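You operate a simulated robot arm through the tools that you are given. There is no shell and no other tool. Be economical: measure what you need, move in short steps, check, and stop when the job is done.

Carry out the task below with a simulated two-armed robot. There is one attempt and no reset: what you move stays moved.

Task
Pick up the green certificate sleeve with one hand, pass it to the other hand and put it on the top of the shelf marked out.

It is judged by the outcome, as a careful person would: the job done as asked, and still so three seconds after it is handed in. It fails if anything else is knocked over, pushed out of place, dropped, spilled or broken.

Robot
Two 7-joint arms with two-finger parallel grippers on one trunk, on a base that drives. Base frame: it is fixed to the floor where the robot stands at the start and does not move with it; the origin is under the middle of the robot, x ahead of it, y to its left, z up; the surface under the hand at the start is at about z = 80. Units: cm, degrees, N and s.
The left shoulder is at the start at [11.5, 17.4, 107.1], the right one opposite. With the tool pointing down near the work surface each hand reaches from about 34 to 76 cm from the robot's upright axis, wherever it stands, measured 20 degrees to its own side. Places, roughly: top of the shelf marked out [-60, 300, 50]. Payload 3.6 kg a hand.
The tool frame of a hand sits at the grasp point between the pads (the TCP): z along the fingers, y along the line on which they close. The tips reach 3 cm beyond it. The gripper opens to 11 cm. The fingers are 2 cm wide and 1 cm thick; the gripper's body (4.8 by 11.2 cm) begins 5.5 cm behind the TCP.
Orientation is told as [roll, pitch, yaw] about the base's x, y, z axes, in that order, counted from this pose: with the fingers straight down and closing along the base's y, the tool's x points along the base's -x, its y along +y and its z along -z.

Tools
- The arms move only by the tool drive_tool. It takes "left_rows", "right_rows" or both (then of equal length, played together; a hand with none holds still); each is a list of rows, each a list of 3 entries, a list of its own where there are three numbers: the shift along the base's x, y, z in cm, then the turn, a rotation vector about the base's x, y, z in degrees, then the finger opening in cm, from 0 to 11. In form: [[[x, y, z], [rx, ry, rz], fingers], ...]. A call has 1 to 10 rows; each row is the pose to reach, as a shift and turn from the pose commanded when the call began. Each row takes 0.2 s and may step no farther than 5 cm and 8.6 degrees from the row before; otherwise, or with a gripper value out of range, the whole call is refused. Where a pose cannot be reached the arm comes as near as it can. A force on the tool above 40 N (or 10 N above the force at the start of the call, whichever is more), or a blocked arm, ends the call early, and 0.2 s more pass. Each finger travels about 15.3 cm/s and halts on what it meets, pressing with about 39 N; the grip force reading is that of the motor and also rises with nothing between the fingers. The clock runs only during rows and for 0.2 s after the last one: add rows that repeat a pose to give the fingers time. The reply holds the time, the measured pose of the TCP, the force on the tool along the base axes, the opening and the grip force, in the units named above and with some noise, with the torque about the TCP (base axes, N m) and any sound that the robot's microphone picked up.
- Cameras (640 x 400 px; columns grow to the right, rows downward): "scene" is now at [22.28, 1.3, 125.4]; the picture's right is [0.15, -0.99, -0.00], its down [-0.46, -0.07, -0.89] and it looks along [0.88, 0.13, -0.46] (base axes); focal length 279 px, centre (320, 200). "left" rides on the left gripper at [7.2, -1.7, -10.3] in its tool frame; the picture's right is [0.23, 0.97, 0.00], its down [-0.76, 0.18, -0.62] and it looks along [-0.61, 0.14, 0.78] (tool axes); focal length 222 px, centre (320, 200). "right" rides on the right gripper at [7.2, 1.7, -10.3] in its tool frame; the picture's right is [-0.23, 0.97, 0.00], its down [-0.76, -0.18, -0.62] and it looks along [-0.61, -0.14, 0.78] (tool axes); focal length 222 px, centre (320, 200).
- snapshot(camera): a new picture of that camera. It takes no simulated time.
- slide_trunk(by): slides the trunk up (or, below 0, down) by that many cm; the arms and the scene camera ride with it, the base frame stays. It gives what a move gives, with no picture.
- drive_base(legs): drives the robot by 1 to 6 legs, each [ahead, left, turn to the left] in cm, cm and degrees, along the robot's own axes; the way and the turn of a leg run together, so that a leg with both is an arc; at most 150 cm and 180 degrees a leg. The arms and the cameras ride along, it lands a little off, and it stops where it bumps. It gives what a move gives.
- turn_head(pan, tilt): turns the head with the scene camera to pan (to the left, within 86 degrees either way) and tilt (down, from -29 to 69), counted from straight ahead of the robot. It gives what a move gives.
- locate(camera, pixels): there is no depth. For up to 12 entries [column, row, z] of the newest picture of that camera ("zoom" is the newest enlarged one), the place [x, y] in the base frame at which the ray of that pixel passes the height z, good to about 0.2 cm. It takes no simulated time.
- enlarge(camera, box): a new picture of the part [left, top, right, bottom] of that camera's present view, enlarged. It takes no simulated time.
- job_done(): hands the job in; it is judged then, once.

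Keep the steps short. Do not move on a guess: measure, check each grasp and each placing, and mend mistakes. In all there are 80 turns and 78 pictures (those below and enlarged ones count). Leave the grippers open and the arms clear of the work at the hand-in unless told otherwise, and finish with a single line.

The tools are called after "Request:" by a JSON object that holds its "fn" and its "kwargs". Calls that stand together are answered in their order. drive_tool: Moves the arms, as the interface text tells. Its arguments: {"type":"object","properties":{"left_rows":{"type":"array"},"right_rows":{"type":"array"}},"required":[]} The other tools are called the same way: slide_trunk (by) slides the trunk up or down; drive_base (legs) drives the base; turn_head (pan, tilt) turns the head that bears the scene camera; snapshot (camera) takes a picture; locate (camera, pixels) gives the place at which the rays of pixels pass given heights; enlarge (camera, box) takes an enlarged picture of a part of a camera's view; job_done () hands the job in.

At the start:

```text
time_s: 0.0
left_tool_pos: [49.58, 24.82, 109.42]
left_ee_rot: [0.0, 0.0, 0.0]
left_ft_force: [0.5, -0.3, -0.7]
left_torque: [0.02, -0.01, 0.03]
left_gripper_width: 10.98
left_gripper_force: 0.0
right_tool_pos: [45.12, -14.63, 105.64]
right_ee_rot: [0.0, 0.1, 0.0]
right_ft_force: [-0.2, 0.3, -0.1]
right_torque: [0.03, -0.01, -0.02]
right_gripper_width: 11.0
right_gripper_force: 0.0
trunk travel left (down, up): [-19.0, 57.3]
robot x, y, heading: [-0.36, 0.14, 0.1]
head pan, tilt: [8.6, 27.4]
```

scene: 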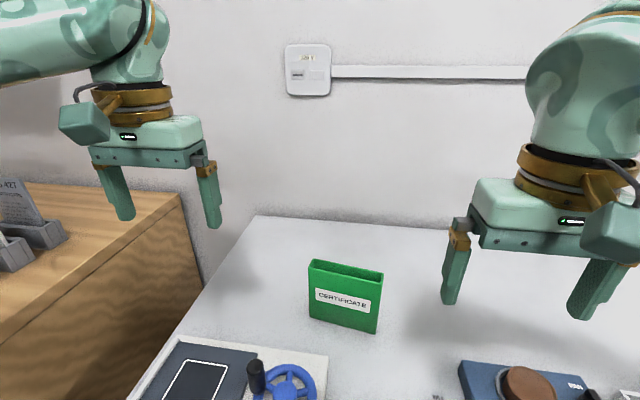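
right: 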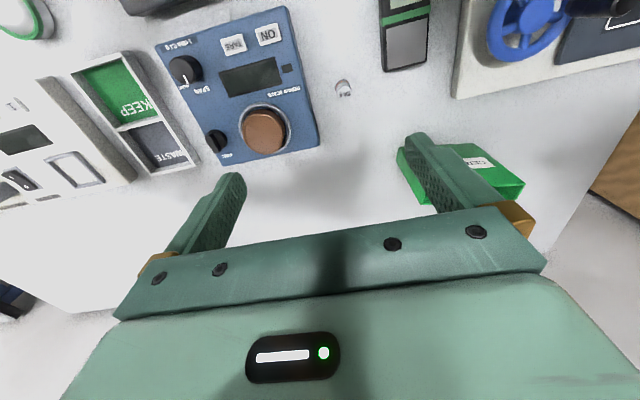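
left: 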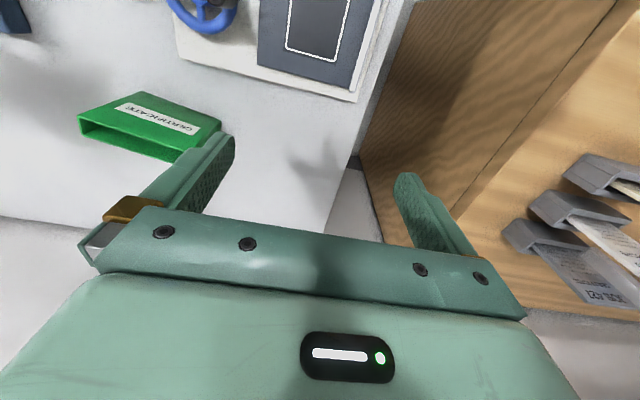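

I see the green sleeve standing upright on the table (scene px ~345,295), open at the top. First I'll enlarge it to measure it.

Request:
{"fn": "enlarge", "kwargs": {"camera": "scene", "box": [270, 230, 430, 330]}}

Request:
{"fn": "locate", "kwargs": {"camera": "scene", "pixels": [[310, 318, 80], [376, 333, 80], [309, 268, 90], [381, 285, 90], [312, 259, 90], [383, 272, 90]]}}

```text
4.00 times, centred on (350, 280) of scene
```

zoom: 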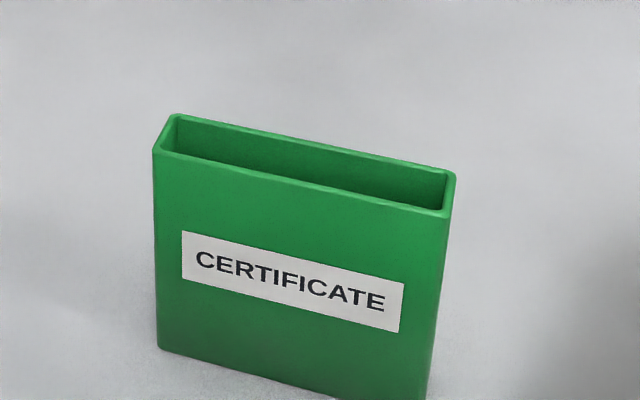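

```text
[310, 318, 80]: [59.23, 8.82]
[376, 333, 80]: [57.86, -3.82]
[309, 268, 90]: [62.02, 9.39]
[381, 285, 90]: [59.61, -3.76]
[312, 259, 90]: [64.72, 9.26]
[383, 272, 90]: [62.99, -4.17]
```

Height works out to about 12 cm (top z≈92), roughly 12.5 cm wide and 3 cm thick. Before planning, I'll look left towards the shelf area.

Request:
{"fn": "turn_head", "kwargs": {"pan": 86, "tilt": 15}}

Request:
{"fn": "snapshot", "kwargs": {"camera": "scene"}}

Request:
{"fn": "turn_head", "kwargs": {"pan": 45, "tilt": 30}}

Request:
{"fn": "snapshot", "kwargs": {"camera": "scene"}}

Request:
{"fn": "turn_head", "kwargs": {"pan": 0, "tilt": 45}}

Request:
{"fn": "snapshot", "kwargs": {"camera": "scene"}}

```text
time_s: 1.5
left_tool_pos: [49.68, 24.85, 109.36]
left_ee_rot: [0.0, -0.1, 0.2]
left_ft_force: [0.0, 1.0, -0.7]
left_torque: [-0.02, 0.03, 0.01]
left_gripper_width: 11.01
left_gripper_force: 0.0
right_tool_pos: [45.25, -14.58, 105.72]
right_ee_rot: [0.0, 0.1, 0.0]
right_ft_force: [0.4, 0.9, 1.1]
right_torque: [-0.02, 0.02, 0.03]
right_gripper_width: 11.01
right_gripper_force: 0.0
trunk travel left (down, up): [-19.0, 57.3]
robot x, y, heading: [0.26, 0.01, -0.2]
head pan, tilt: [85.9, 15.0]
```

```text
73 pictures are left
```

scene: 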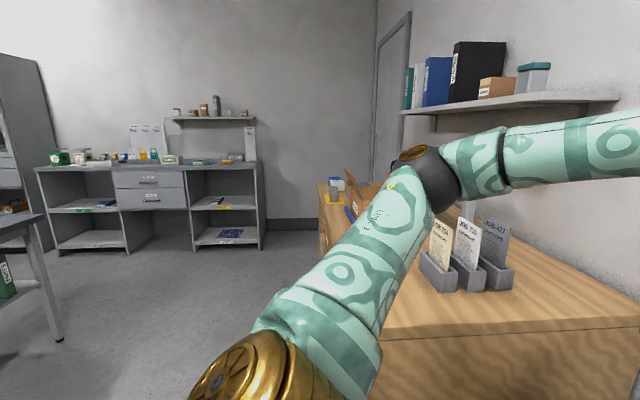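

```text
time_s: 2.6
left_tool_pos: [49.69, 24.91, 109.4]
left_ee_rot: [0.0, 0.1, 0.0]
left_ft_force: [0.2, -0.6, 0.9]
left_torque: [0.01, 0.04, 0.02]
left_gripper_width: 10.99
left_gripper_force: 0.0
right_tool_pos: [45.21, -14.58, 105.7]
right_ee_rot: [-0.1, 0.2, 0.0]
right_ft_force: [0.2, 0.4, 1.1]
right_torque: [-0.01, 0.04, 0.03]
right_gripper_width: 10.99
right_gripper_force: 0.0
trunk travel left (down, up): [-19.0, 57.3]
robot x, y, heading: [0.0, 0.1, -0.1]
head pan, tilt: [45.0, 30.0]
```

```text
72 pictures are left
```

scene: 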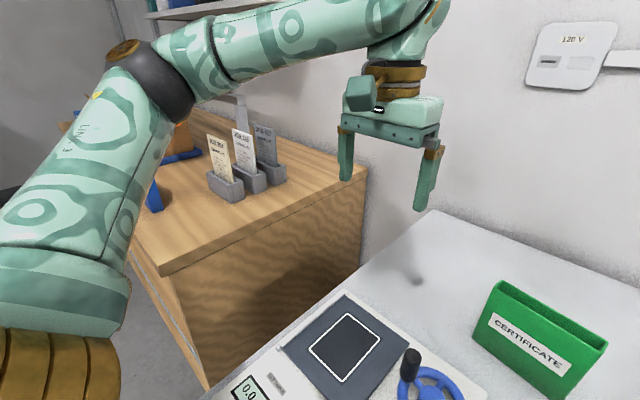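

```text
time_s: 3.7
left_tool_pos: [49.56, 24.71, 109.38]
left_ee_rot: [-0.1, 0.0, 0.0]
left_ft_force: [0.5, -1.1, -0.4]
left_torque: [0.0, 0.02, 0.0]
left_gripper_width: 11.01
left_gripper_force: 0.0
right_tool_pos: [45.14, -14.67, 105.8]
right_ee_rot: [0.0, 0.1, 0.0]
right_ft_force: [-0.6, 0.9, 0.9]
right_torque: [0.02, 0.0, 0.01]
right_gripper_width: 10.99
right_gripper_force: 0.1
trunk travel left (down, up): [-19.0, 57.3]
robot x, y, heading: [0.15, -0.33, -0.2]
head pan, tilt: [0.0, 45.0]
```

```text
71 pictures are left
```

scene: 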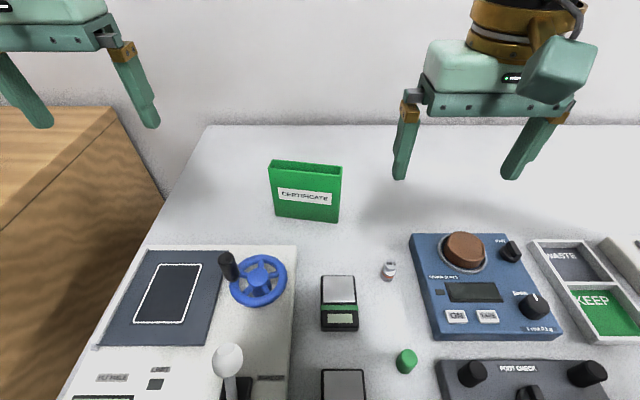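

The shelf seems to be in the grey unit at the far wall. I'll zoom in on it before choosing a grasp.

Request:
{"fn": "turn_head", "kwargs": {"pan": 86, "tilt": 10}}

Request:
{"fn": "enlarge", "kwargs": {"camera": "scene", "box": [30, 60, 286, 220]}}

Request:
{"fn": "enlarge", "kwargs": {"camera": "scene", "box": [160, 120, 272, 190]}}

Request:
{"fn": "locate", "kwargs": {"camera": "scene", "pixels": [[224, 170, 50], [195, 170, 50], [262, 280, 0], [190, 290, 0], [60, 305, 0], [200, 240, 0]]}}

```text
time_s: 5.3
left_tool_pos: [49.61, 24.84, 109.45]
left_ee_rot: [0.0, 0.0, 0.0]
left_ft_force: [-0.5, -0.1, -0.1]
left_torque: [0.02, 0.01, 0.0]
left_gripper_width: 10.99
left_gripper_force: 0.0
right_tool_pos: [45.23, -14.55, 105.72]
right_ee_rot: [-0.1, 0.1, 0.0]
right_ft_force: [0.1, 0.2, -0.1]
right_torque: [0.02, 0.01, 0.01]
right_gripper_width: 11.01
right_gripper_force: 0.0
trunk travel left (down, up): [-19.0, 57.3]
robot x, y, heading: [-0.12, 0.03, -0.1]
head pan, tilt: [85.9, 10.0]
```

```text
2.50 times, centred on (158, 140) of scene
```

zoom: 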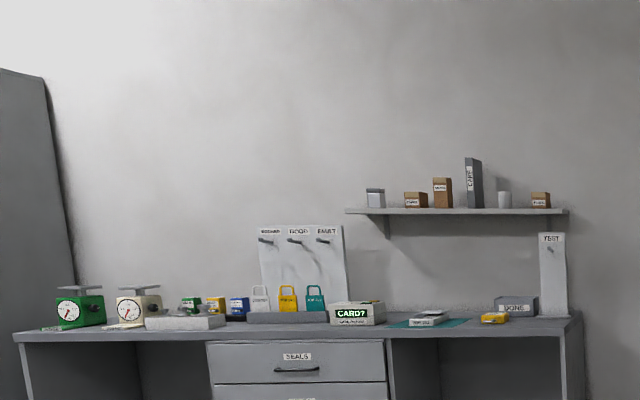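

```text
5.71 times, centred on (216, 155) of scene
```

zoom: 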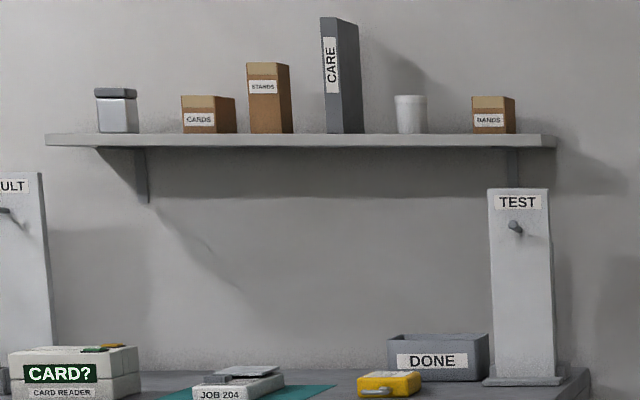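

```text
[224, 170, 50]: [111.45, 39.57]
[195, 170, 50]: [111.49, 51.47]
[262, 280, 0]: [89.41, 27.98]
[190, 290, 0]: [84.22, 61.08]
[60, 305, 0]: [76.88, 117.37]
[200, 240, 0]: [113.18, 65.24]
```

The tool locates in the last snapshot, so I take a fresh one from this view, tilted a bit lower.

Request:
{"fn": "turn_head", "kwargs": {"pan": 86, "tilt": 28}}

Request:
{"fn": "snapshot", "kwargs": {"camera": "scene"}}

Request:
{"fn": "locate", "kwargs": {"camera": "scene", "pixels": [[262, 180, 0], [190, 180, 0], [60, 180, 0], [224, 130, 50], [20, 130, 50], [224, 100, 76]]}}

```text
time_s: 6.1
left_tool_pos: [49.61, 24.81, 109.36]
left_ee_rot: [0.1, 0.0, 0.1]
left_ft_force: [0.6, -0.1, 0.8]
left_torque: [-0.02, 0.01, 0.02]
left_gripper_width: 10.99
left_gripper_force: 0.1
right_tool_pos: [45.13, -14.7, 105.74]
right_ee_rot: [-0.1, 0.1, -0.1]
right_ft_force: [0.3, -0.5, 0.9]
right_torque: [0.0, 0.04, -0.01]
right_gripper_width: 11.01
right_gripper_force: 0.0
trunk travel left (down, up): [-19.0, 57.3]
robot x, y, heading: [0.04, -0.1, 0.1]
head pan, tilt: [85.9, 28.0]
```

```text
68 pictures are left
```

scene: 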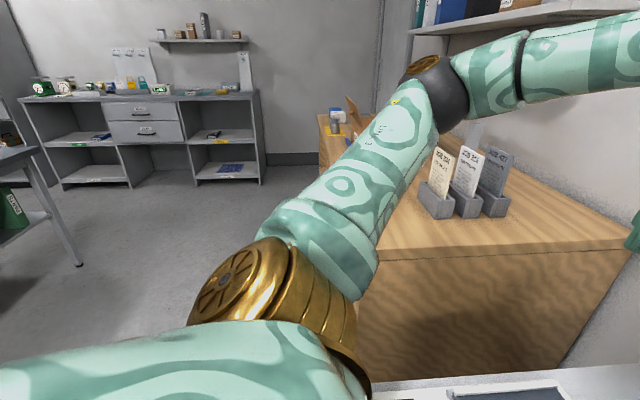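

```text
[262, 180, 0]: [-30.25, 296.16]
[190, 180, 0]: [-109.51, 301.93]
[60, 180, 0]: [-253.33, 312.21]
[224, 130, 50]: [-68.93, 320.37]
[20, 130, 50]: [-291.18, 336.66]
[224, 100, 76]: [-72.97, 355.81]
```

The target matches the middle board of the right cubby of the grey unit. I zoom in on it.

Request:
{"fn": "enlarge", "kwargs": {"camera": "scene", "box": [168, 80, 280, 190]}}

Request:
{"fn": "enlarge", "kwargs": {"camera": "scene", "box": [20, 80, 180, 190]}}

```text
3.64 times, centred on (224, 135) of scene
```

zoom: 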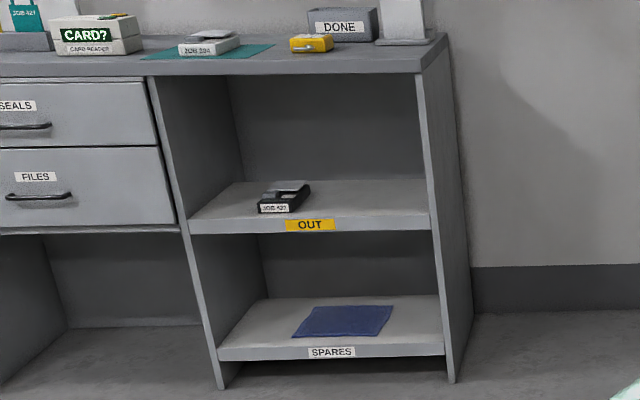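

```text
3.64 times, centred on (100, 135) of scene
```

zoom: 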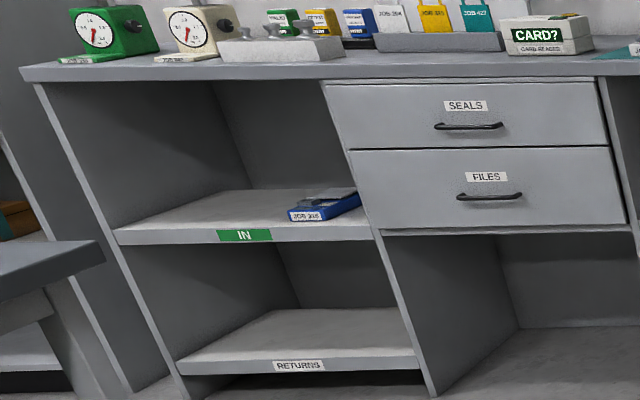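

The shelf is the one labelled "OUT" (middle board of the right cubby, z≈50, under another board). Plan:
- The right hand grips the sleeve's right end from above, yawed ~84° so its camera points right.
- The left hand takes the left end, leaning, and later inserts it into the cubby forward and downward.

First the head goes back to the table, and the right hand goes to hover above the sleeve's right end.

Request:
{"fn": "turn_head", "kwargs": {"pan": 0, "tilt": 42}}

Request:
{"fn": "drive_tool", "kwargs": {"right_rows": [[[1.4, 1.4, 0], [0, 0, 8.4], 11], [[2.9, 2.8, 0], [0, 0, 16.8], 11], [[4.3, 4.2, 0], [0, 0, 25.1], 11], [[5.8, 5.6, 0], [0, 0, 33.5], 11], [[7.2, 7.0, 0], [0, 0, 41.9], 11], [[8.7, 8.5, 0], [0, 0, 50.3], 11], [[10.1, 9.9, 0], [0, 0, 58.7], 11], [[11.6, 11.3, 0], [0, 0, 67.0], 11], [[13, 12.7, 0], [0, 0, 75.4], 11], [[14.5, 14.1, 0], [0, 0, 83.8], 11]]}}

Request:
{"fn": "snapshot", "kwargs": {"camera": "right"}}

Request:
{"fn": "snapshot", "kwargs": {"camera": "scene"}}

```text
time_s: 7.7
left_tool_pos: [49.59, 24.79, 109.42]
left_ee_rot: [0.0, -0.1, -0.1]
left_ft_force: [0.5, 0.4, 0.0]
left_torque: [-0.02, 0.02, 0.0]
left_gripper_width: 11.01
left_gripper_force: 0.0
right_tool_pos: [45.25, -14.65, 105.71]
right_ee_rot: [-0.1, 0.1, 0.0]
right_ft_force: [-0.3, -0.3, 0.0]
right_torque: [0.01, -0.02, -0.01]
right_gripper_width: 11.01
right_gripper_force: 0.0
trunk travel left (down, up): [-19.0, 57.3]
robot x, y, heading: [0.32, 0.03, 0.1]
head pan, tilt: [0.0, 42.0]
```

```text
time_s: 9.9
left_tool_pos: [49.59, 25.12, 109.43]
left_ee_rot: [-0.1, 0.0, 0.0]
left_ft_force: [0.5, -0.2, 0.6]
left_torque: [-0.02, -0.03, -0.02]
left_gripper_width: 11.0
left_gripper_force: 0.0
right_tool_pos: [43.44, -2.3, 91.93]
right_ee_rot: [-5.7, -8.4, 67.1]
right_ft_force: [-0.6, -0.4, -0.1]
right_torque: [0.0, 0.01, 0.01]
right_gripper_width: 11.02
right_gripper_force: 0.1
right hand out of reach, approached as far as the arm can: row 3, 4, 5, 6, 7, 8, 9, 10
trunk travel left (down, up): [-19.0, 57.3]
robot x, y, heading: [0.38, -0.0, -0.0]
head pan, tilt: [0.0, 42.0]
```

```text
65 pictures are left
```

right: 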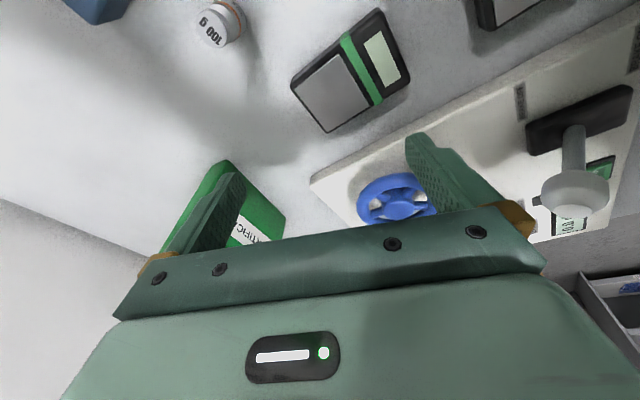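

```text
64 pictures are left
```

scene: 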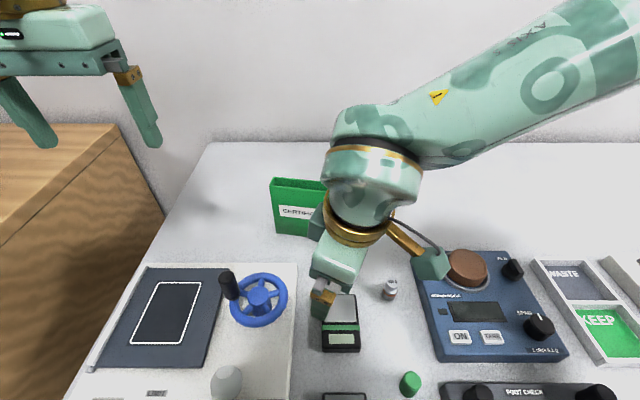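

The right arm couldn't reach that pose and sank to z≈92, close to the scale. The fingers touch nothing and the force is ~0. I raise the trunk, which lifts both hands and gives a better working height.

Request:
{"fn": "slide_trunk", "kwargs": {"by": 15}}

Request:
{"fn": "drive_tool", "kwargs": {"right_rows": [[[0, 0, 0], [0, 0, 0], 11]]}}

```text
time_s: 11.7
left_tool_pos: [49.68, 24.86, 124.41]
left_ee_rot: [0.0, -0.1, 0.1]
left_ft_force: [-0.4, -0.1, -0.9]
left_torque: [-0.03, 0.04, -0.02]
left_gripper_width: 10.98
left_gripper_force: 0.0
right_tool_pos: [41.21, -3.15, 111.25]
right_ee_rot: [-12.5, -11.4, 68.1]
right_ft_force: [-0.3, 0.6, 0.9]
right_torque: [-0.03, 0.0, 0.02]
right_gripper_width: 11.02
right_gripper_force: 0.0
trunk travel left (down, up): [-34.0, 42.3]
robot x, y, heading: [0.1, -0.32, 0.1]
head pan, tilt: [0.0, 42.0]
```

```text
time_s: 12.1
left_tool_pos: [49.66, 24.83, 124.29]
left_ee_rot: [0.0, 0.0, 0.0]
left_ft_force: [0.4, -0.3, 0.2]
left_torque: [-0.03, 0.0, 0.0]
left_gripper_width: 10.98
left_gripper_force: 0.1
right_tool_pos: [40.99, -3.18, 111.17]
right_ee_rot: [-12.5, -11.4, 68.0]
right_ft_force: [-1.1, -0.4, 0.7]
right_torque: [0.04, 0.02, 0.01]
right_gripper_width: 10.99
right_gripper_force: 0.0
trunk travel left (down, up): [-34.0, 42.3]
robot x, y, heading: [-0.21, -0.0, -0.1]
head pan, tilt: [0.0, 42.0]
```

Now I try, in small rows, to straighten the tilt while moving forward a bit. The aim is to see whether the arm follows at this trunk height.

Request:
{"fn": "drive_tool", "kwargs": {"right_rows": [[[2, 0, 0], [-2, 5.3, 0], 11], [[4, 0, 0], [-4, 10.6, 0], 11], [[6, 0, 0], [-5.9, 15.9, 0], 11], [[9, 0, 0], [-5.9, 15.9, 0], 11]]}}

```text
time_s: 13.1
left_tool_pos: [49.56, 24.84, 124.32]
left_ee_rot: [-0.1, 0.0, 0.1]
left_ft_force: [0.3, 0.1, -0.9]
left_torque: [-0.02, 0.01, 0.03]
left_gripper_width: 11.0
left_gripper_force: 0.0
right_tool_pos: [41.22, -3.19, 111.36]
right_ee_rot: [-12.5, -11.4, 68.2]
right_ft_force: [-0.7, 0.3, 0.1]
right_torque: [0.01, 0.0, 0.01]
right_gripper_width: 11.0
right_gripper_force: 0.1
right hand out of reach, approached as far as the arm can: row 1, 2, 3, 4
trunk travel left (down, up): [-34.0, 42.3]
robot x, y, heading: [0.03, 0.02, 0.1]
head pan, tilt: [0.0, 42.0]
```

No motion, so a wrist joint limit is blocking this yaw direction. I back the yaw off to about zero, level the hand and move right.

Request:
{"fn": "drive_tool", "kwargs": {"right_rows": [[[0, -1, 0], [0, 0, -8], 11], [[0, -2, 0], [0, 0, -16], 11], [[0, -4, 0], [0, 0, -24], 11], [[0, -6, 0], [0, 0, -32], 11], [[0, -8, 0], [0, 0, -40], 11], [[0, -9, 0], [0, 0, -48], 11], [[0, -10, 0], [0, 0, -56], 11]]}}

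```text
time_s: 14.7
left_tool_pos: [49.66, 24.87, 124.48]
left_ee_rot: [0.0, 0.0, 0.0]
left_ft_force: [0.7, -0.7, -0.6]
left_torque: [0.01, 0.03, 0.0]
left_gripper_width: 10.99
left_gripper_force: 0.2
right_tool_pos: [41.04, -13.24, 111.71]
right_ee_rot: [-12.6, -11.3, 12.0]
right_ft_force: [-0.5, 0.6, 0.0]
right_torque: [-0.01, 0.04, 0.0]
right_gripper_width: 11.01
right_gripper_force: 0.0
trunk travel left (down, up): [-34.0, 42.3]
robot x, y, heading: [0.37, 0.48, -0.1]
head pan, tilt: [0.0, 42.0]
```

That works: the right hand's yaw is limited in the + direction (about +25), so I'll use yaw −96° instead, which grips the same faces. The handover will be along the robot's forward axis. First I level the right hand.

Request:
{"fn": "drive_tool", "kwargs": {"right_rows": [[[1, 0, 0], [3.3, 4.6, 0], 11], [[2, 0, 0], [6.7, 9.2, 0], 11], [[3, 0, 0], [10, 13.7, 0], 11]]}}

```text
time_s: 15.5
left_tool_pos: [49.71, 24.85, 124.33]
left_ee_rot: [0.0, 0.1, -0.1]
left_ft_force: [-0.1, 0.0, -0.6]
left_torque: [0.02, -0.05, -0.02]
left_gripper_width: 10.99
left_gripper_force: 0.0
right_tool_pos: [44.23, -13.15, 111.63]
right_ee_rot: [0.2, 0.1, 10.8]
right_ft_force: [0.5, -0.2, 0.5]
right_torque: [-0.01, 0.02, -0.01]
right_gripper_width: 11.0
right_gripper_force: 0.0
trunk travel left (down, up): [-34.0, 42.3]
robot x, y, heading: [0.0, -0.18, 0.0]
head pan, tilt: [0.0, 42.0]
```

Level now. Next I yaw negative in pure z steps while moving forward to x≈57.

Request:
{"fn": "drive_tool", "kwargs": {"right_rows": [[[1.3, 0, 0], [0, 0, -8.5], 11], [[2.6, 0, 0], [0, 0, -17], 11], [[3.9, 0, 0], [0, 0, -25.5], 11], [[5.2, 0, 0], [0, 0, -34], 11], [[6.5, 0, 0], [0, 0, -42.5], 11], [[7.8, 1, 0], [0, 0, -51], 11], [[9.1, 2, 0], [0, 0, -59.5], 11], [[10.4, 3, 0], [0, 0, -68], 11], [[11.7, 4, 0], [0, 0, -76.5], 11], [[13, 5, 0], [0, 0, -85], 11]]}}

```text
time_s: 17.7
left_tool_pos: [49.64, 24.87, 124.33]
left_ee_rot: [-0.1, 0.0, 0.1]
left_ft_force: [0.6, 0.4, 0.3]
left_torque: [-0.05, 0.01, -0.01]
left_gripper_width: 10.99
left_gripper_force: 0.0
right_tool_pos: [57.31, -8.23, 111.73]
right_ee_rot: [-0.1, 0.1, -74.3]
right_ft_force: [0.7, 0.4, 0.3]
right_torque: [0.0, 0.01, 0.01]
right_gripper_width: 10.99
right_gripper_force: 0.1
trunk travel left (down, up): [-34.0, 42.3]
robot x, y, heading: [0.08, 0.07, 0.0]
head pan, tilt: [0.0, 42.0]
```

Good, reachable. I continue to yaw −96 and hover at about [59.7, −0.5, 108].

Request:
{"fn": "drive_tool", "kwargs": {"right_rows": [[[0.8, 2.6, -1], [0, 0, -7.3], 11], [[1.6, 5.2, -2.5], [0, 0, -14.6], 11], [[2.4, 7.7, -4], [0, 0, -21.9], 11]]}}

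Request:
{"fn": "snapshot", "kwargs": {"camera": "right"}}

Request:
{"fn": "snapshot", "kwargs": {"camera": "scene"}}

```text
time_s: 18.5
left_tool_pos: [49.52, 24.88, 124.37]
left_ee_rot: [-0.1, -0.1, 0.0]
left_ft_force: [0.2, 0.7, -0.5]
left_torque: [-0.01, 0.0, -0.02]
left_gripper_width: 11.0
left_gripper_force: 0.0
right_tool_pos: [59.65, -0.44, 107.76]
right_ee_rot: [0.0, -0.1, -96.2]
right_ft_force: [0.0, 0.0, -0.1]
right_torque: [-0.01, 0.0, 0.01]
right_gripper_width: 11.0
right_gripper_force: 0.1
trunk travel left (down, up): [-34.0, 42.3]
robot x, y, heading: [0.2, -0.2, -0.0]
head pan, tilt: [0.0, 42.0]
```

```text
63 pictures are left
```

right: 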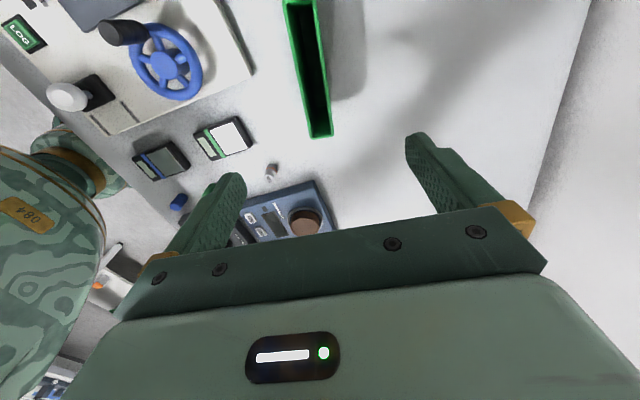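

```text
62 pictures are left
```

scene: 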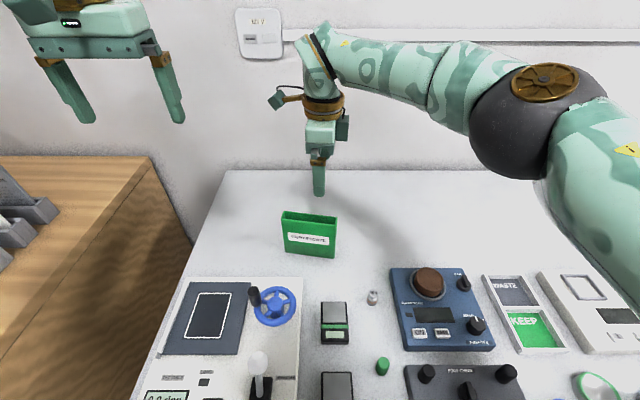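

From the right camera I locate the near end of the top rim (px 311,138 and 333,136) and the rim edges, assuming z≈92.

Request:
{"fn": "locate", "kwargs": {"camera": "right", "pixels": [[311, 138, 92], [333, 136, 92], [287, 10, 92], [316, 10, 92]]}}

Request:
{"fn": "locate", "kwargs": {"camera": "scene", "pixels": [[335, 231, 92], [332, 257, 80], [284, 249, 80], [280, 222, 92], [283, 212, 92], [336, 217, 92]]}}

```text
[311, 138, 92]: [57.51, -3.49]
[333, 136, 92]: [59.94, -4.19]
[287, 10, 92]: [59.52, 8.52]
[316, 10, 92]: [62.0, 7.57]
```

```text
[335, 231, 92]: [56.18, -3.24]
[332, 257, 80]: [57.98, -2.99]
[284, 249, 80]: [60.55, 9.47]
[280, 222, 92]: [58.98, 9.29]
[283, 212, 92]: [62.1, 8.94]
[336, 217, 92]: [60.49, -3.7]
```

The sleeve runs from y≈−3.8 to 8.3, is about 2.5 cm thick and is turned ~9.5°. So I use yaw −99.5 and centre x≈59.25 at y=−0.5. I turn 3.3°, shift −0.4 and descend to TCP z 91 first to check.

Request:
{"fn": "drive_tool", "kwargs": {"right_rows": [[[-0.4, 0, -4], [0, 0, -3.3], 11], [[-0.4, 0, -8], [0, 0, -3.3], 11], [[-0.4, 0, -12], [0, 0, -3.3], 11], [[-0.4, 0, -16], [0, 0, -3.3], 11]]}}

Request:
{"fn": "snapshot", "kwargs": {"camera": "right"}}

Request:
{"fn": "enlarge", "kwargs": {"camera": "scene", "box": [240, 120, 400, 270]}}

```text
time_s: 19.5
left_tool_pos: [49.7, 24.96, 124.3]
left_ee_rot: [-0.1, 0.0, 0.1]
left_ft_force: [-0.2, 0.0, 0.5]
left_torque: [0.03, 0.01, -0.03]
left_gripper_width: 11.0
left_gripper_force: 0.0
right_tool_pos: [59.59, -0.55, 91.93]
right_ee_rot: [0.0, 0.0, -99.4]
right_ft_force: [0.3, -0.2, 0.1]
right_torque: [-0.02, 0.05, -0.02]
right_gripper_width: 10.98
right_gripper_force: 0.0
trunk travel left (down, up): [-34.0, 42.3]
robot x, y, heading: [0.01, -0.16, 0.3]
head pan, tilt: [0.0, 42.0]
```

```text
61 pictures are left
```

right: 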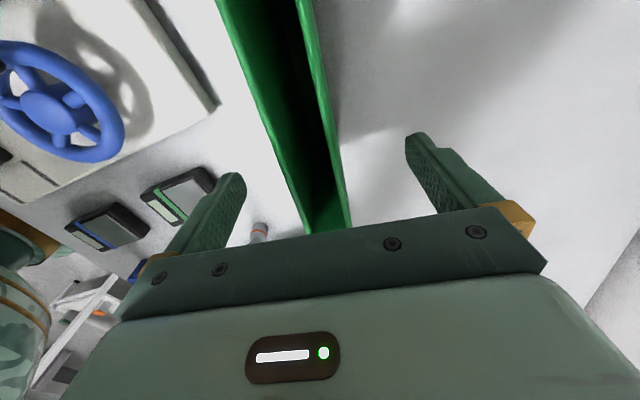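

```text
2.67 times, centred on (320, 195) of scene
```

zoom: 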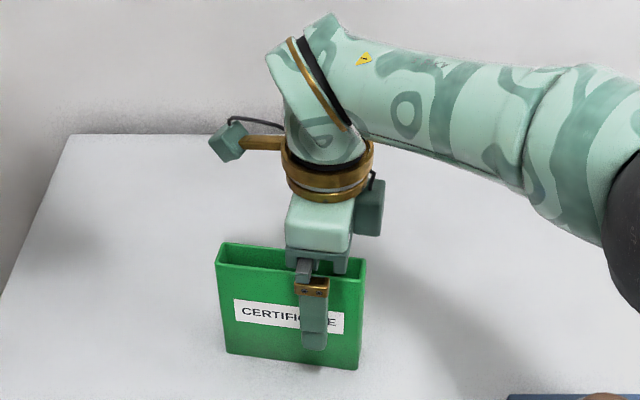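

The fingers straddle the sleeve. I recheck the angle and centre in this picture before closing.

Request:
{"fn": "locate", "kwargs": {"camera": "right", "pixels": [[303, 232, 92], [352, 225, 92], [240, 60, 92], [316, 60, 92]]}}

```text
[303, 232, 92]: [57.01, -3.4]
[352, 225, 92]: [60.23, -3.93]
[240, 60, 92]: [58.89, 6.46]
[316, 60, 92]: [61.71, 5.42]
```

Angle ≈10° and centre x≈59.2, so the grasp is aligned. I shift −0.3, lower to z≈88 and close with a few hold rows.

Request:
{"fn": "drive_tool", "kwargs": {"right_rows": [[[-0.3, 0, -2], [0, 0, -0.5], 11], [[-0.3, 0, -3.9], [0, 0, -0.5], 11], [[-0.3, 0, -3.9], [0, 0, -0.5], 6], [[-0.3, 0, -3.9], [0, 0, -0.5], 4], [[-0.3, 0, -3.9], [0, 0, -0.5], 2], [[-0.3, 0, -3.9], [0, 0, -0.5], 0], [[-0.3, 0, -3.9], [0, 0, -0.5], 0]]}}

Request:
{"fn": "enlarge", "kwargs": {"camera": "scene", "box": [240, 120, 400, 270]}}

```text
time_s: 21.1
left_tool_pos: [49.59, 24.77, 124.41]
left_ee_rot: [0.1, 0.1, -0.1]
left_ft_force: [0.4, -0.7, 1.0]
left_torque: [-0.01, 0.01, 0.02]
left_gripper_width: 10.99
left_gripper_force: 0.0
right_tool_pos: [59.07, -0.26, 88.05]
right_ee_rot: [0.1, 0.0, -99.7]
right_ft_force: [-0.4, 0.7, -0.4]
right_torque: [-0.05, -0.03, 0.07]
right_gripper_width: 2.98
right_gripper_force: 38.7
trunk travel left (down, up): [-34.0, 42.3]
robot x, y, heading: [0.03, -0.06, -0.0]
head pan, tilt: [0.0, 42.0]
```

```text
2.67 times, centred on (320, 195) of scene
```

zoom: 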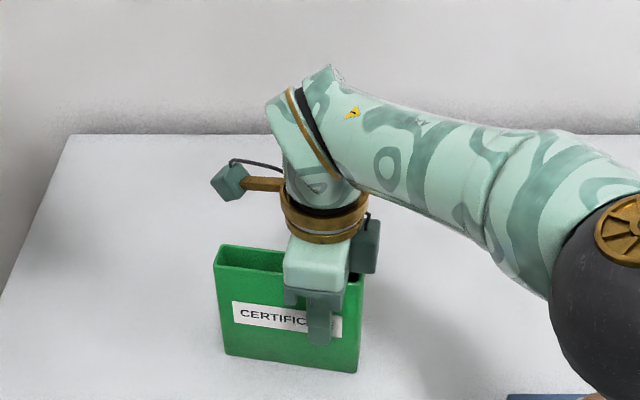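

Gripped at 2.98 cm with 38.7 N. I lift straight up 20 cm.

Request:
{"fn": "drive_tool", "kwargs": {"right_rows": [[[0, 0, 1], [0, 0, 0], 0], [[0, 0, 5], [0, 0, 0], 0], [[0, 0, 10], [0, 0, 0], 0], [[0, 0, 15], [0, 0, 0], 0], [[0, 0, 20], [0, 0, 0], 0]]}}

Request:
{"fn": "snapshot", "kwargs": {"camera": "scene"}}

```text
time_s: 22.3
left_tool_pos: [49.6, 24.79, 124.4]
left_ee_rot: [0.0, 0.0, 0.0]
left_ft_force: [0.8, -0.4, 0.6]
left_torque: [-0.02, -0.01, -0.01]
left_gripper_width: 10.98
left_gripper_force: 0.0
right_tool_pos: [58.71, -0.44, 107.51]
right_ee_rot: [0.0, 0.2, -99.8]
right_ft_force: [0.8, 0.4, -1.3]
right_torque: [-0.05, -0.03, -0.02]
right_gripper_width: 2.99
right_gripper_force: 39.5
trunk travel left (down, up): [-34.0, 42.3]
robot x, y, heading: [0.3, -0.13, -0.2]
head pan, tilt: [0.0, 42.0]
```

```text
58 pictures are left
```

scene: 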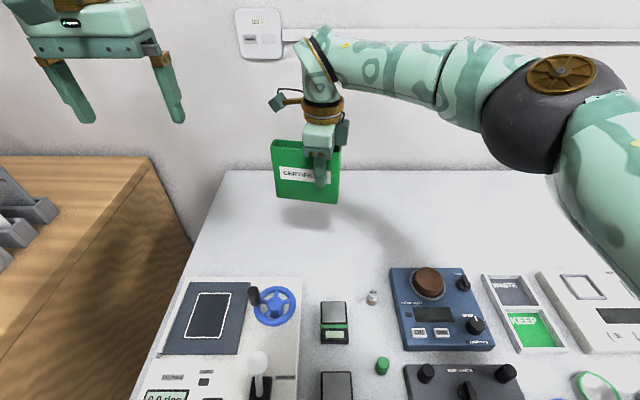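

Lifted clear. Now I yaw the right hand back towards 0 so the sleeve's free end points at the robot, in two calls.

Request:
{"fn": "drive_tool", "kwargs": {"right_rows": [[[0, -0.3, 0.5], [0, 0, 8.5], 0], [[0, -0.6, 1], [0, 0, 17], 0], [[0, -0.9, 1.5], [0, 0, 25.5], 0], [[0, -1.2, 2], [0, 0, 34], 0], [[0, -1.5, 2.5], [0, 0, 42.5], 0], [[0, -1.8, 3], [0, 0, 51], 0], [[0, -2.1, 3.5], [0, 0, 59.5], 0], [[0, -2.4, 4], [0, 0, 68], 0], [[0, -2.7, 4.5], [0, 0, 76.5], 0], [[0, -3, 5], [0, 0, 85], 0]]}}

Request:
{"fn": "drive_tool", "kwargs": {"right_rows": [[[0.5, 0, 0.5], [0, 0, 7.3], 0], [[1, 0, 1], [0, 0, 14.6], 0], [[1, 0, 1], [0, 0, 14.6], 0]]}}

Request:
{"fn": "snapshot", "kwargs": {"camera": "scene"}}

Request:
{"fn": "snapshot", "kwargs": {"camera": "right"}}

```text
time_s: 24.5
left_tool_pos: [49.63, 24.79, 124.37]
left_ee_rot: [0.0, -0.1, 0.0]
left_ft_force: [-0.7, 0.1, -0.2]
left_torque: [0.0, 0.03, 0.0]
left_gripper_width: 10.99
left_gripper_force: 0.0
right_tool_pos: [58.75, -3.37, 112.62]
right_ee_rot: [0.0, 0.0, -14.7]
right_ft_force: [-0.8, -0.6, -1.3]
right_torque: [-0.02, -0.07, 0.01]
right_gripper_width: 2.96
right_gripper_force: 38.4
trunk travel left (down, up): [-34.0, 42.3]
robot x, y, heading: [-0.29, -0.03, 0.1]
head pan, tilt: [0.0, 42.0]
```

```text
time_s: 25.3
left_tool_pos: [49.64, 24.8, 124.26]
left_ee_rot: [0.0, 0.0, 0.0]
left_ft_force: [-1.1, -0.1, -0.5]
left_torque: [0.0, 0.04, -0.01]
left_gripper_width: 11.04
left_gripper_force: 0.1
right_tool_pos: [59.27, -4.56, 113.94]
right_ee_rot: [0.1, -0.1, -0.4]
right_ft_force: [-0.6, 0.0, -1.9]
right_torque: [-0.01, -0.03, -0.01]
right_gripper_width: 2.99
right_gripper_force: 38.6
right hand out of reach, approached as far as the arm can: row 2, 3
trunk travel left (down, up): [-34.0, 42.3]
robot x, y, heading: [0.05, 0.23, -0.1]
head pan, tilt: [0.0, 42.0]
```

```text
57 pictures are left
```

scene: 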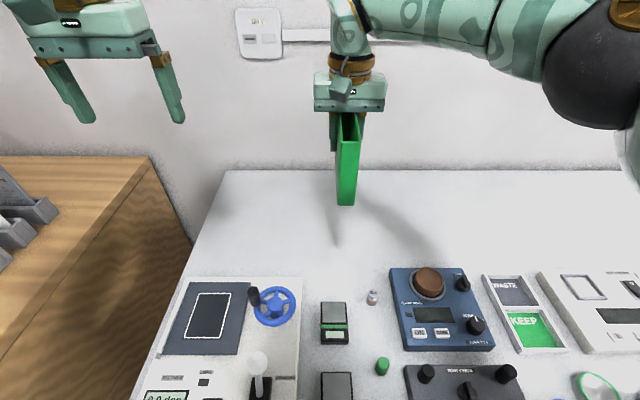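

```text
56 pictures are left
```

right: 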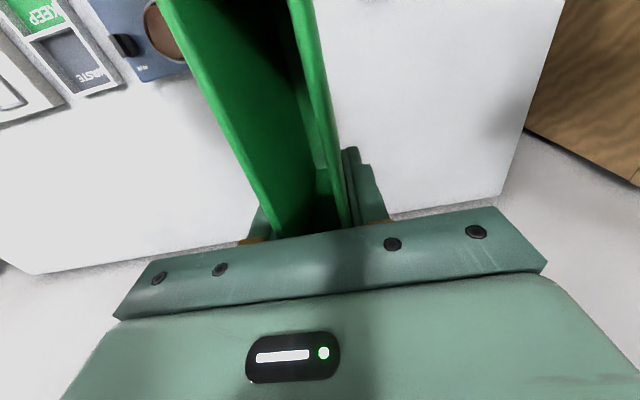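

The sleeve hangs with its free end toward me (px 347,160). I lower the right hand 10 cm and shift it 3 cm left, to where both arms reach well and stay clear of the head. Meanwhile the left hand starts pitching its fingers forward (−55°) with a small pull-back.

Request:
{"fn": "drive_tool", "kwargs": {"right_rows": [[[0, 0.5, -2], [0, 0, 0], 0], [[0, 1, -4], [0, 0, 0], 0], [[0, 1.5, -6], [0, 0, 0], 0], [[0, 2, -8], [0, 0, 0], 0], [[0, 2.5, -10], [0, 0, 0], 0], [[0, 3, -10], [0, 0, 0], 0], [[0, 3, -10], [0, 0, 0], 0]], "left_rows": [[[-1, 0, -1], [0, -7.9, 0], 11], [[-2, 0, -2], [0, -15.8, 0], 11], [[-3, 0, -3], [0, -23.6, 0], 11], [[-4, 0, -4], [0, -31.5, 0], 11], [[-5, 0, -5], [0, -39.4, 0], 11], [[-6, 0, -6], [0, -47.2, 0], 11], [[-7, 0, -7], [0, -55, 0], 11]]}}

Request:
{"fn": "snapshot", "kwargs": {"camera": "scene"}}

```text
time_s: 26.9
left_tool_pos: [45.14, 24.78, 118.21]
left_ee_rot: [-0.2, -55.0, 0.0]
left_ft_force: [0.2, 0.3, 0.4]
left_torque: [-0.01, 0.03, 0.01]
left_gripper_width: 10.98
left_gripper_force: 0.1
left hand out of reach, approached as far as the arm can: row 7
right_tool_pos: [59.48, -1.51, 103.75]
right_ee_rot: [0.2, 0.2, -0.2]
right_ft_force: [0.8, 0.1, -1.5]
right_torque: [0.0, -0.01, 0.0]
right_gripper_width: 3.0
right_gripper_force: 38.7
trunk travel left (down, up): [-34.0, 42.3]
robot x, y, heading: [0.07, -0.14, -0.1]
head pan, tilt: [0.0, 42.0]
```

```text
55 pictures are left
```

scene: 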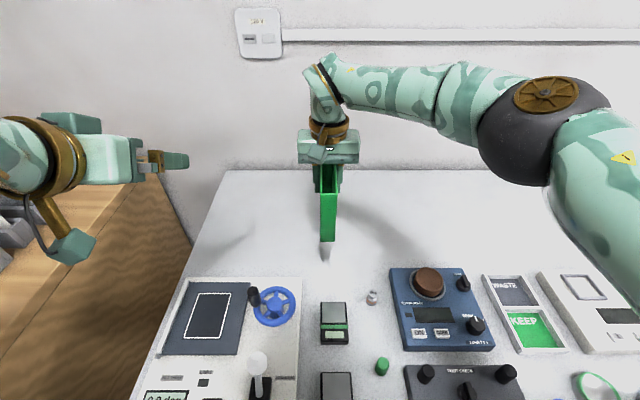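

The right hand is fine at [59.5, −1.5, 103.8]. The left hand is pitched 55° at [45.1, 24.8, 118.2]. I bring the left hand down and partly right, to y≈9, z≈103.

Request:
{"fn": "drive_tool", "kwargs": {"left_rows": [[[0, -3, -4], [0, 0, 0], 11], [[0, -6, -8], [0, 0, 0], 11], [[0, -9, -12], [0, 0, 0], 11], [[0, -12, -15], [0, 0, 0], 11], [[0, -16, -15.2], [0, 0, 0], 11]]}}

Request:
{"fn": "snapshot", "kwargs": {"camera": "scene"}}

Request:
{"fn": "snapshot", "kwargs": {"camera": "left"}}

```text
time_s: 28.1
left_tool_pos: [44.95, 8.5, 103.04]
left_ee_rot: [0.0, -54.9, 0.0]
left_ft_force: [0.2, 1.4, -0.9]
left_torque: [0.02, 0.05, 0.02]
left_gripper_width: 11.0
left_gripper_force: 0.0
left hand out of reach, approached as far as the arm can: row 1, 2
right_tool_pos: [59.44, -1.63, 103.89]
right_ee_rot: [0.1, 0.2, -0.2]
right_ft_force: [-0.8, 0.3, -1.3]
right_torque: [-0.03, -0.06, 0.02]
right_gripper_width: 2.96
right_gripper_force: 38.6
trunk travel left (down, up): [-34.0, 42.3]
robot x, y, heading: [-0.11, 0.32, -0.0]
head pan, tilt: [0.0, 42.0]
```

```text
54 pictures are left
```

scene: 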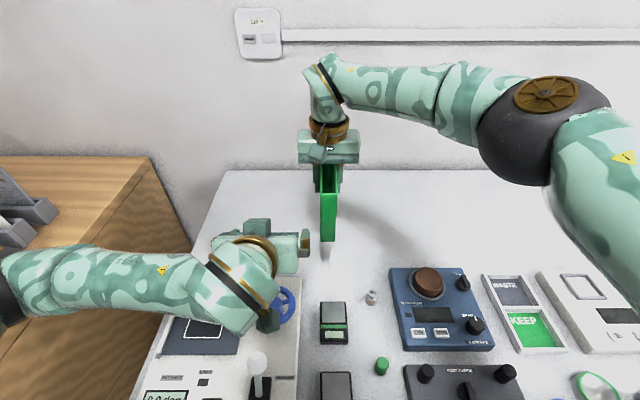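

```text
53 pictures are left
```

left: 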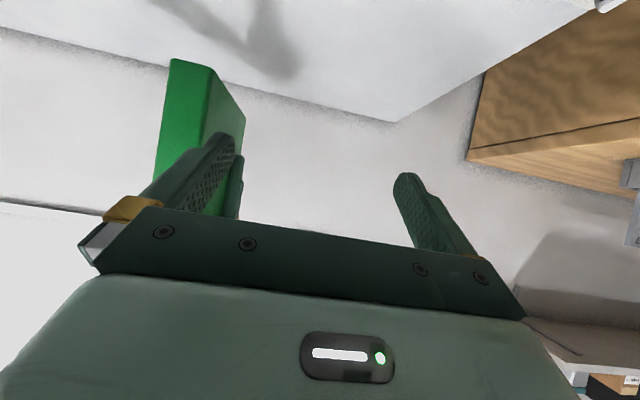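

Both are well set. I measure the sleeve's near end in the scene picture (bottom edge px 321–335, 241; top edge ~row 196).

Request:
{"fn": "enlarge", "kwargs": {"camera": "scene", "box": [260, 120, 388, 260]}}

Request:
{"fn": "locate", "kwargs": {"camera": "scene", "pixels": [[321, 241, 95.7], [335, 241, 95.7], [320, 195, 107.8], [337, 195, 107.8]]}}

```text
2.86 times, centred on (324, 190) of scene
```

zoom: 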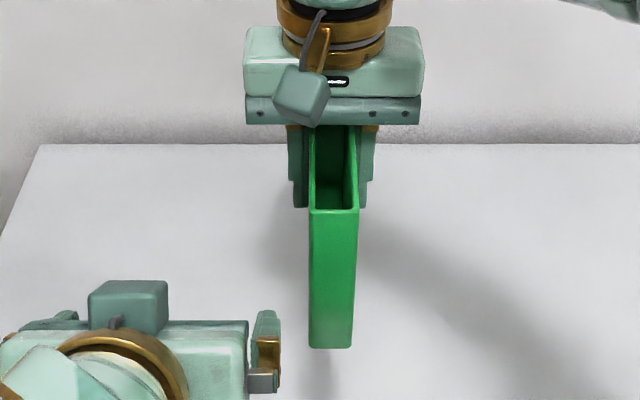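

```text
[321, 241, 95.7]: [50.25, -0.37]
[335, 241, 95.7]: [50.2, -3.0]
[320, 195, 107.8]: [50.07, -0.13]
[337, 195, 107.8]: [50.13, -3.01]
```

The near end is at x≈50.15, y centre −1.6, and the heights agree. I centre the left hand behind the sleeve (y −1.65, z 101), then look before advancing.

Request:
{"fn": "drive_tool", "kwargs": {"left_rows": [[[0, -4, -1], [0, 0, 0], 11], [[0, -8, -2], [0, 0, 0], 11], [[0, -10.1, -2], [0, 0, 0], 11], [[0, -10.1, -2], [0, 0, 0], 11]]}}

Request:
{"fn": "snapshot", "kwargs": {"camera": "left"}}

Request:
{"fn": "enlarge", "kwargs": {"camera": "scene", "box": [220, 100, 412, 280]}}

```text
time_s: 29.1
left_tool_pos: [45.02, -1.51, 100.85]
left_ee_rot: [0.1, -55.0, 0.1]
left_ft_force: [-0.7, -0.1, -0.1]
left_torque: [0.02, 0.0, 0.02]
left_gripper_width: 11.01
left_gripper_force: 0.2
right_tool_pos: [59.48, -1.51, 103.92]
right_ee_rot: [0.1, 0.1, -0.3]
right_ft_force: [0.0, 0.8, -1.2]
right_torque: [0.0, -0.04, -0.02]
right_gripper_width: 2.97
right_gripper_force: 38.7
trunk travel left (down, up): [-34.0, 42.3]
robot x, y, heading: [0.1, -0.06, -0.2]
head pan, tilt: [0.0, 42.0]
```

```text
51 pictures are left
```

left: 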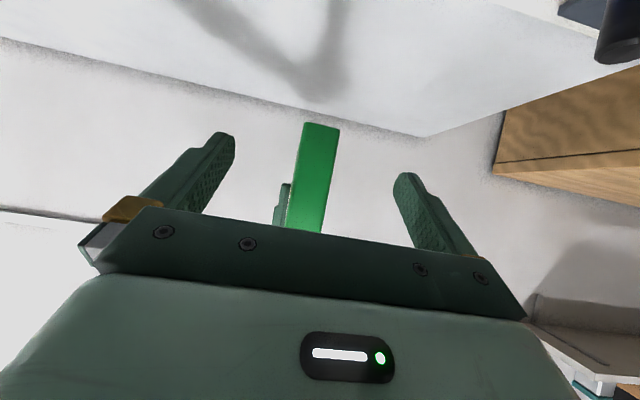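

```text
2.22 times, centred on (316, 190) of scene
```

zoom: 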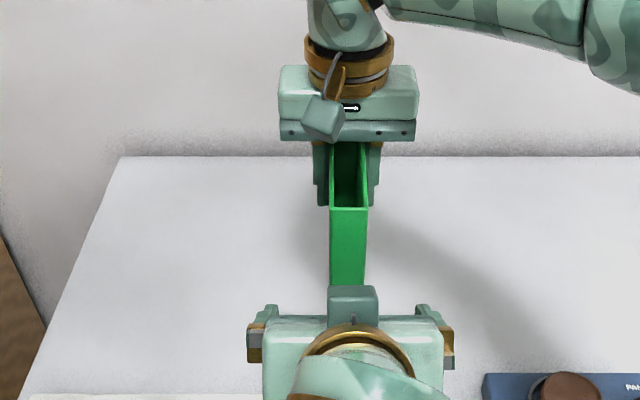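

The sleeve is centred between the left fingers. I advance 7.4 cm forward slowly.

Request:
{"fn": "drive_tool", "kwargs": {"left_rows": [[[2.5, 0, 0], [0, 0, 0], 11], [[5, 0, 0], [0, 0, 0], 11], [[6.4, 0, 0], [0, 0, 0], 11], [[7.4, 0, 0], [0, 0, 0], 11]]}}

Request:
{"fn": "snapshot", "kwargs": {"camera": "left"}}

Request:
{"fn": "enlarge", "kwargs": {"camera": "scene", "box": [220, 100, 412, 280]}}

```text
time_s: 30.1
left_tool_pos: [52.51, -1.52, 101.06]
left_ee_rot: [-0.1, -55.0, -0.2]
left_ft_force: [-31.3, -1.4, 2.8]
left_torque: [0.14, -2.12, -0.06]
left_gripper_width: 11.01
left_gripper_force: 0.1
right_tool_pos: [59.84, -1.75, 103.94]
right_ee_rot: [0.0, -0.3, -0.4]
right_ft_force: [30.9, 1.7, -3.7]
right_torque: [-0.07, 0.96, -0.17]
right_gripper_width: 2.99
right_gripper_force: 39.0
trunk travel left (down, up): [-34.0, 42.3]
robot x, y, heading: [0.22, -0.02, -0.1]
head pan, tilt: [0.0, 42.0]
```

```text
49 pictures are left
```

left: 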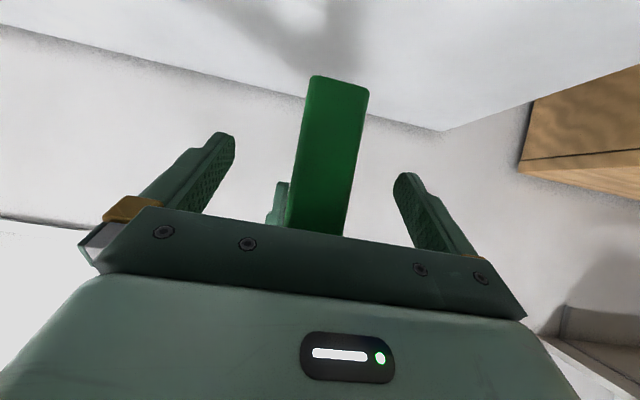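

```text
2.22 times, centred on (316, 190) of scene
```

zoom: 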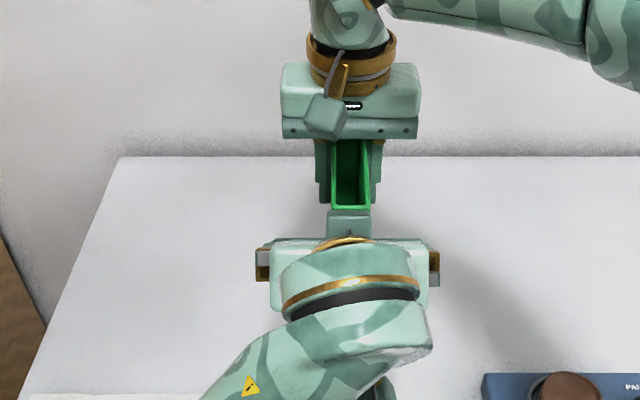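

Contact: 31 N in x, where the left palm's upper corner presses the sleeve's end. I back off 3.5 cm, pitch to −70° so the palm corner recedes, and raise 1 cm.

Request:
{"fn": "drive_tool", "kwargs": {"left_rows": [[[-2, 0, 0], [0, 0, 0], 11], [[-3.5, 0, 0.5], [0, -7.5, 0], 11], [[-3.5, 0, 1.2], [0, -15, 0], 11], [[-3.5, 0, 1.2], [0, -15, 0], 11]]}}

Request:
{"fn": "enlarge", "kwargs": {"camera": "scene", "box": [220, 100, 412, 280]}}

Request:
{"fn": "snapshot", "kwargs": {"camera": "left"}}

```text
time_s: 31.1
left_tool_pos: [48.9, -1.31, 102.15]
left_ee_rot: [0.0, -70.0, 0.1]
left_ft_force: [0.8, 0.2, 0.5]
left_torque: [-0.03, -0.01, 0.0]
left_gripper_width: 10.99
left_gripper_force: 0.1
right_tool_pos: [59.42, -1.6, 103.92]
right_ee_rot: [0.0, 0.1, -0.2]
right_ft_force: [0.4, 0.6, -1.6]
right_torque: [0.01, -0.08, 0.02]
right_gripper_width: 2.97
right_gripper_force: 38.8
trunk travel left (down, up): [-34.0, 42.3]
robot x, y, heading: [-0.12, -0.02, 0.3]
head pan, tilt: [0.0, 42.0]
```

```text
2.22 times, centred on (316, 190) of scene
```

zoom: 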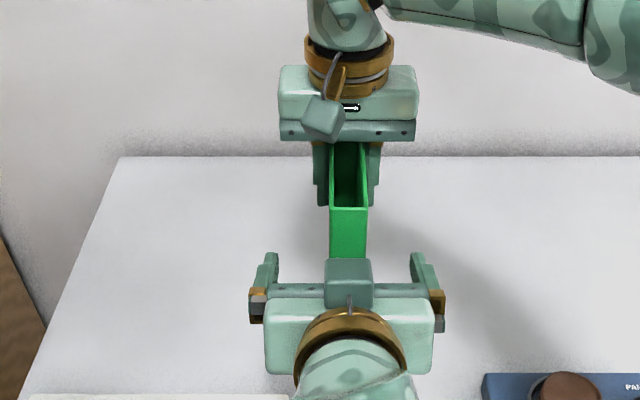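

```text
46 pictures are left
```

left: 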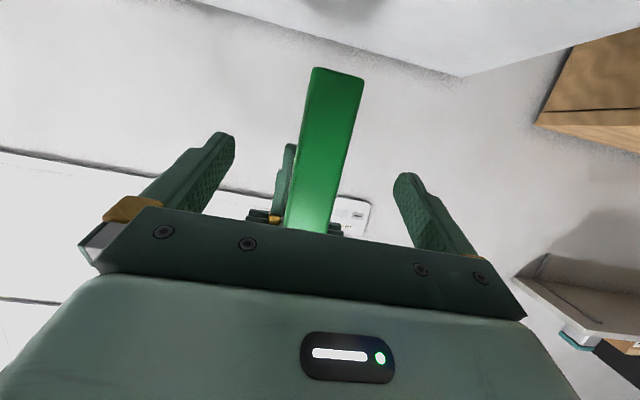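

No contact now and the sleeve hasn't moved. I advance 3.2 cm.

Request:
{"fn": "drive_tool", "kwargs": {"left_rows": [[[1.5, -0.2, 0], [0, 0, 0], 11], [[2.5, -0.2, 0], [0, 0, 0], 11], [[3.3, -0.2, 0], [0, 0, 0], 11]]}}

```text
time_s: 31.9
left_tool_pos: [52.47, -1.54, 101.95]
left_ee_rot: [0.0, -70.1, -0.2]
left_ft_force: [1.1, 0.2, 0.4]
left_torque: [0.0, 0.01, 0.02]
left_gripper_width: 10.99
left_gripper_force: 0.0
right_tool_pos: [59.5, -1.51, 103.91]
right_ee_rot: [0.1, 0.1, -0.2]
right_ft_force: [-0.4, 0.5, -0.9]
right_torque: [0.0, 0.0, 0.0]
right_gripper_width: 2.97
right_gripper_force: 39.4
trunk travel left (down, up): [-34.0, 42.3]
robot x, y, heading: [-0.03, 0.35, 0.1]
head pan, tilt: [0.0, 42.0]
```

No contact, TCP 2.3 cm inside the sleeve's end. I advance 0.5 more and close the left fingers.

Request:
{"fn": "drive_tool", "kwargs": {"left_rows": [[[0.5, 0, 0], [0, 0, 0], 11], [[0.5, 0, 0], [0, 0, 0], 6], [[0.5, 0, 0], [0, 0, 0], 4], [[0.5, 0, 0], [0, 0, 0], 2], [[0.5, 0, 0], [0, 0, 0], 0], [[0.5, 0, 0], [0, 0, 0], 0]]}}

Request:
{"fn": "enlarge", "kwargs": {"camera": "scene", "box": [220, 100, 412, 280]}}

Request:
{"fn": "snapshot", "kwargs": {"camera": "left"}}

```text
time_s: 33.4
left_tool_pos: [53.16, -1.18, 101.57]
left_ee_rot: [2.1, -70.1, -2.3]
left_ft_force: [-6.1, -5.8, 1.3]
left_torque: [-0.46, 0.17, -0.24]
left_gripper_width: 2.96
left_gripper_force: 39.0
right_tool_pos: [59.46, -1.41, 103.95]
right_ee_rot: [0.4, 0.1, 0.0]
right_ft_force: [5.6, 5.4, -2.0]
right_torque: [0.59, -0.4, -0.16]
right_gripper_width: 2.97
right_gripper_force: 39.1
trunk travel left (down, up): [-34.0, 42.3]
robot x, y, heading: [0.14, 0.03, 0.0]
head pan, tilt: [0.0, 42.0]
stopped in row 6 (left hand): the force on the tool passed its limit at 40 N (the readings are from after the stop); the commanded pose is now the measured one
```

```text
2.22 times, centred on (316, 190) of scene
```

zoom: 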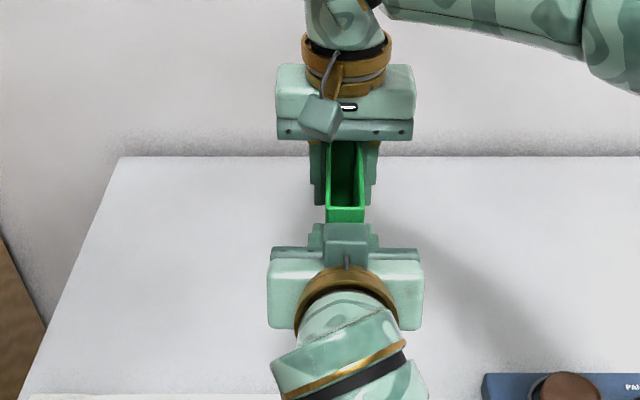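

```text
44 pictures are left
```

left: 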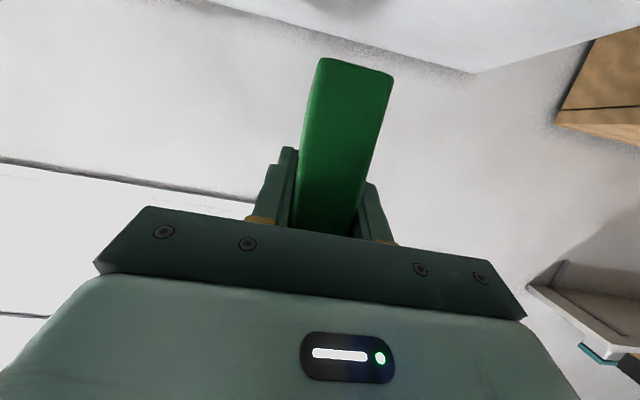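

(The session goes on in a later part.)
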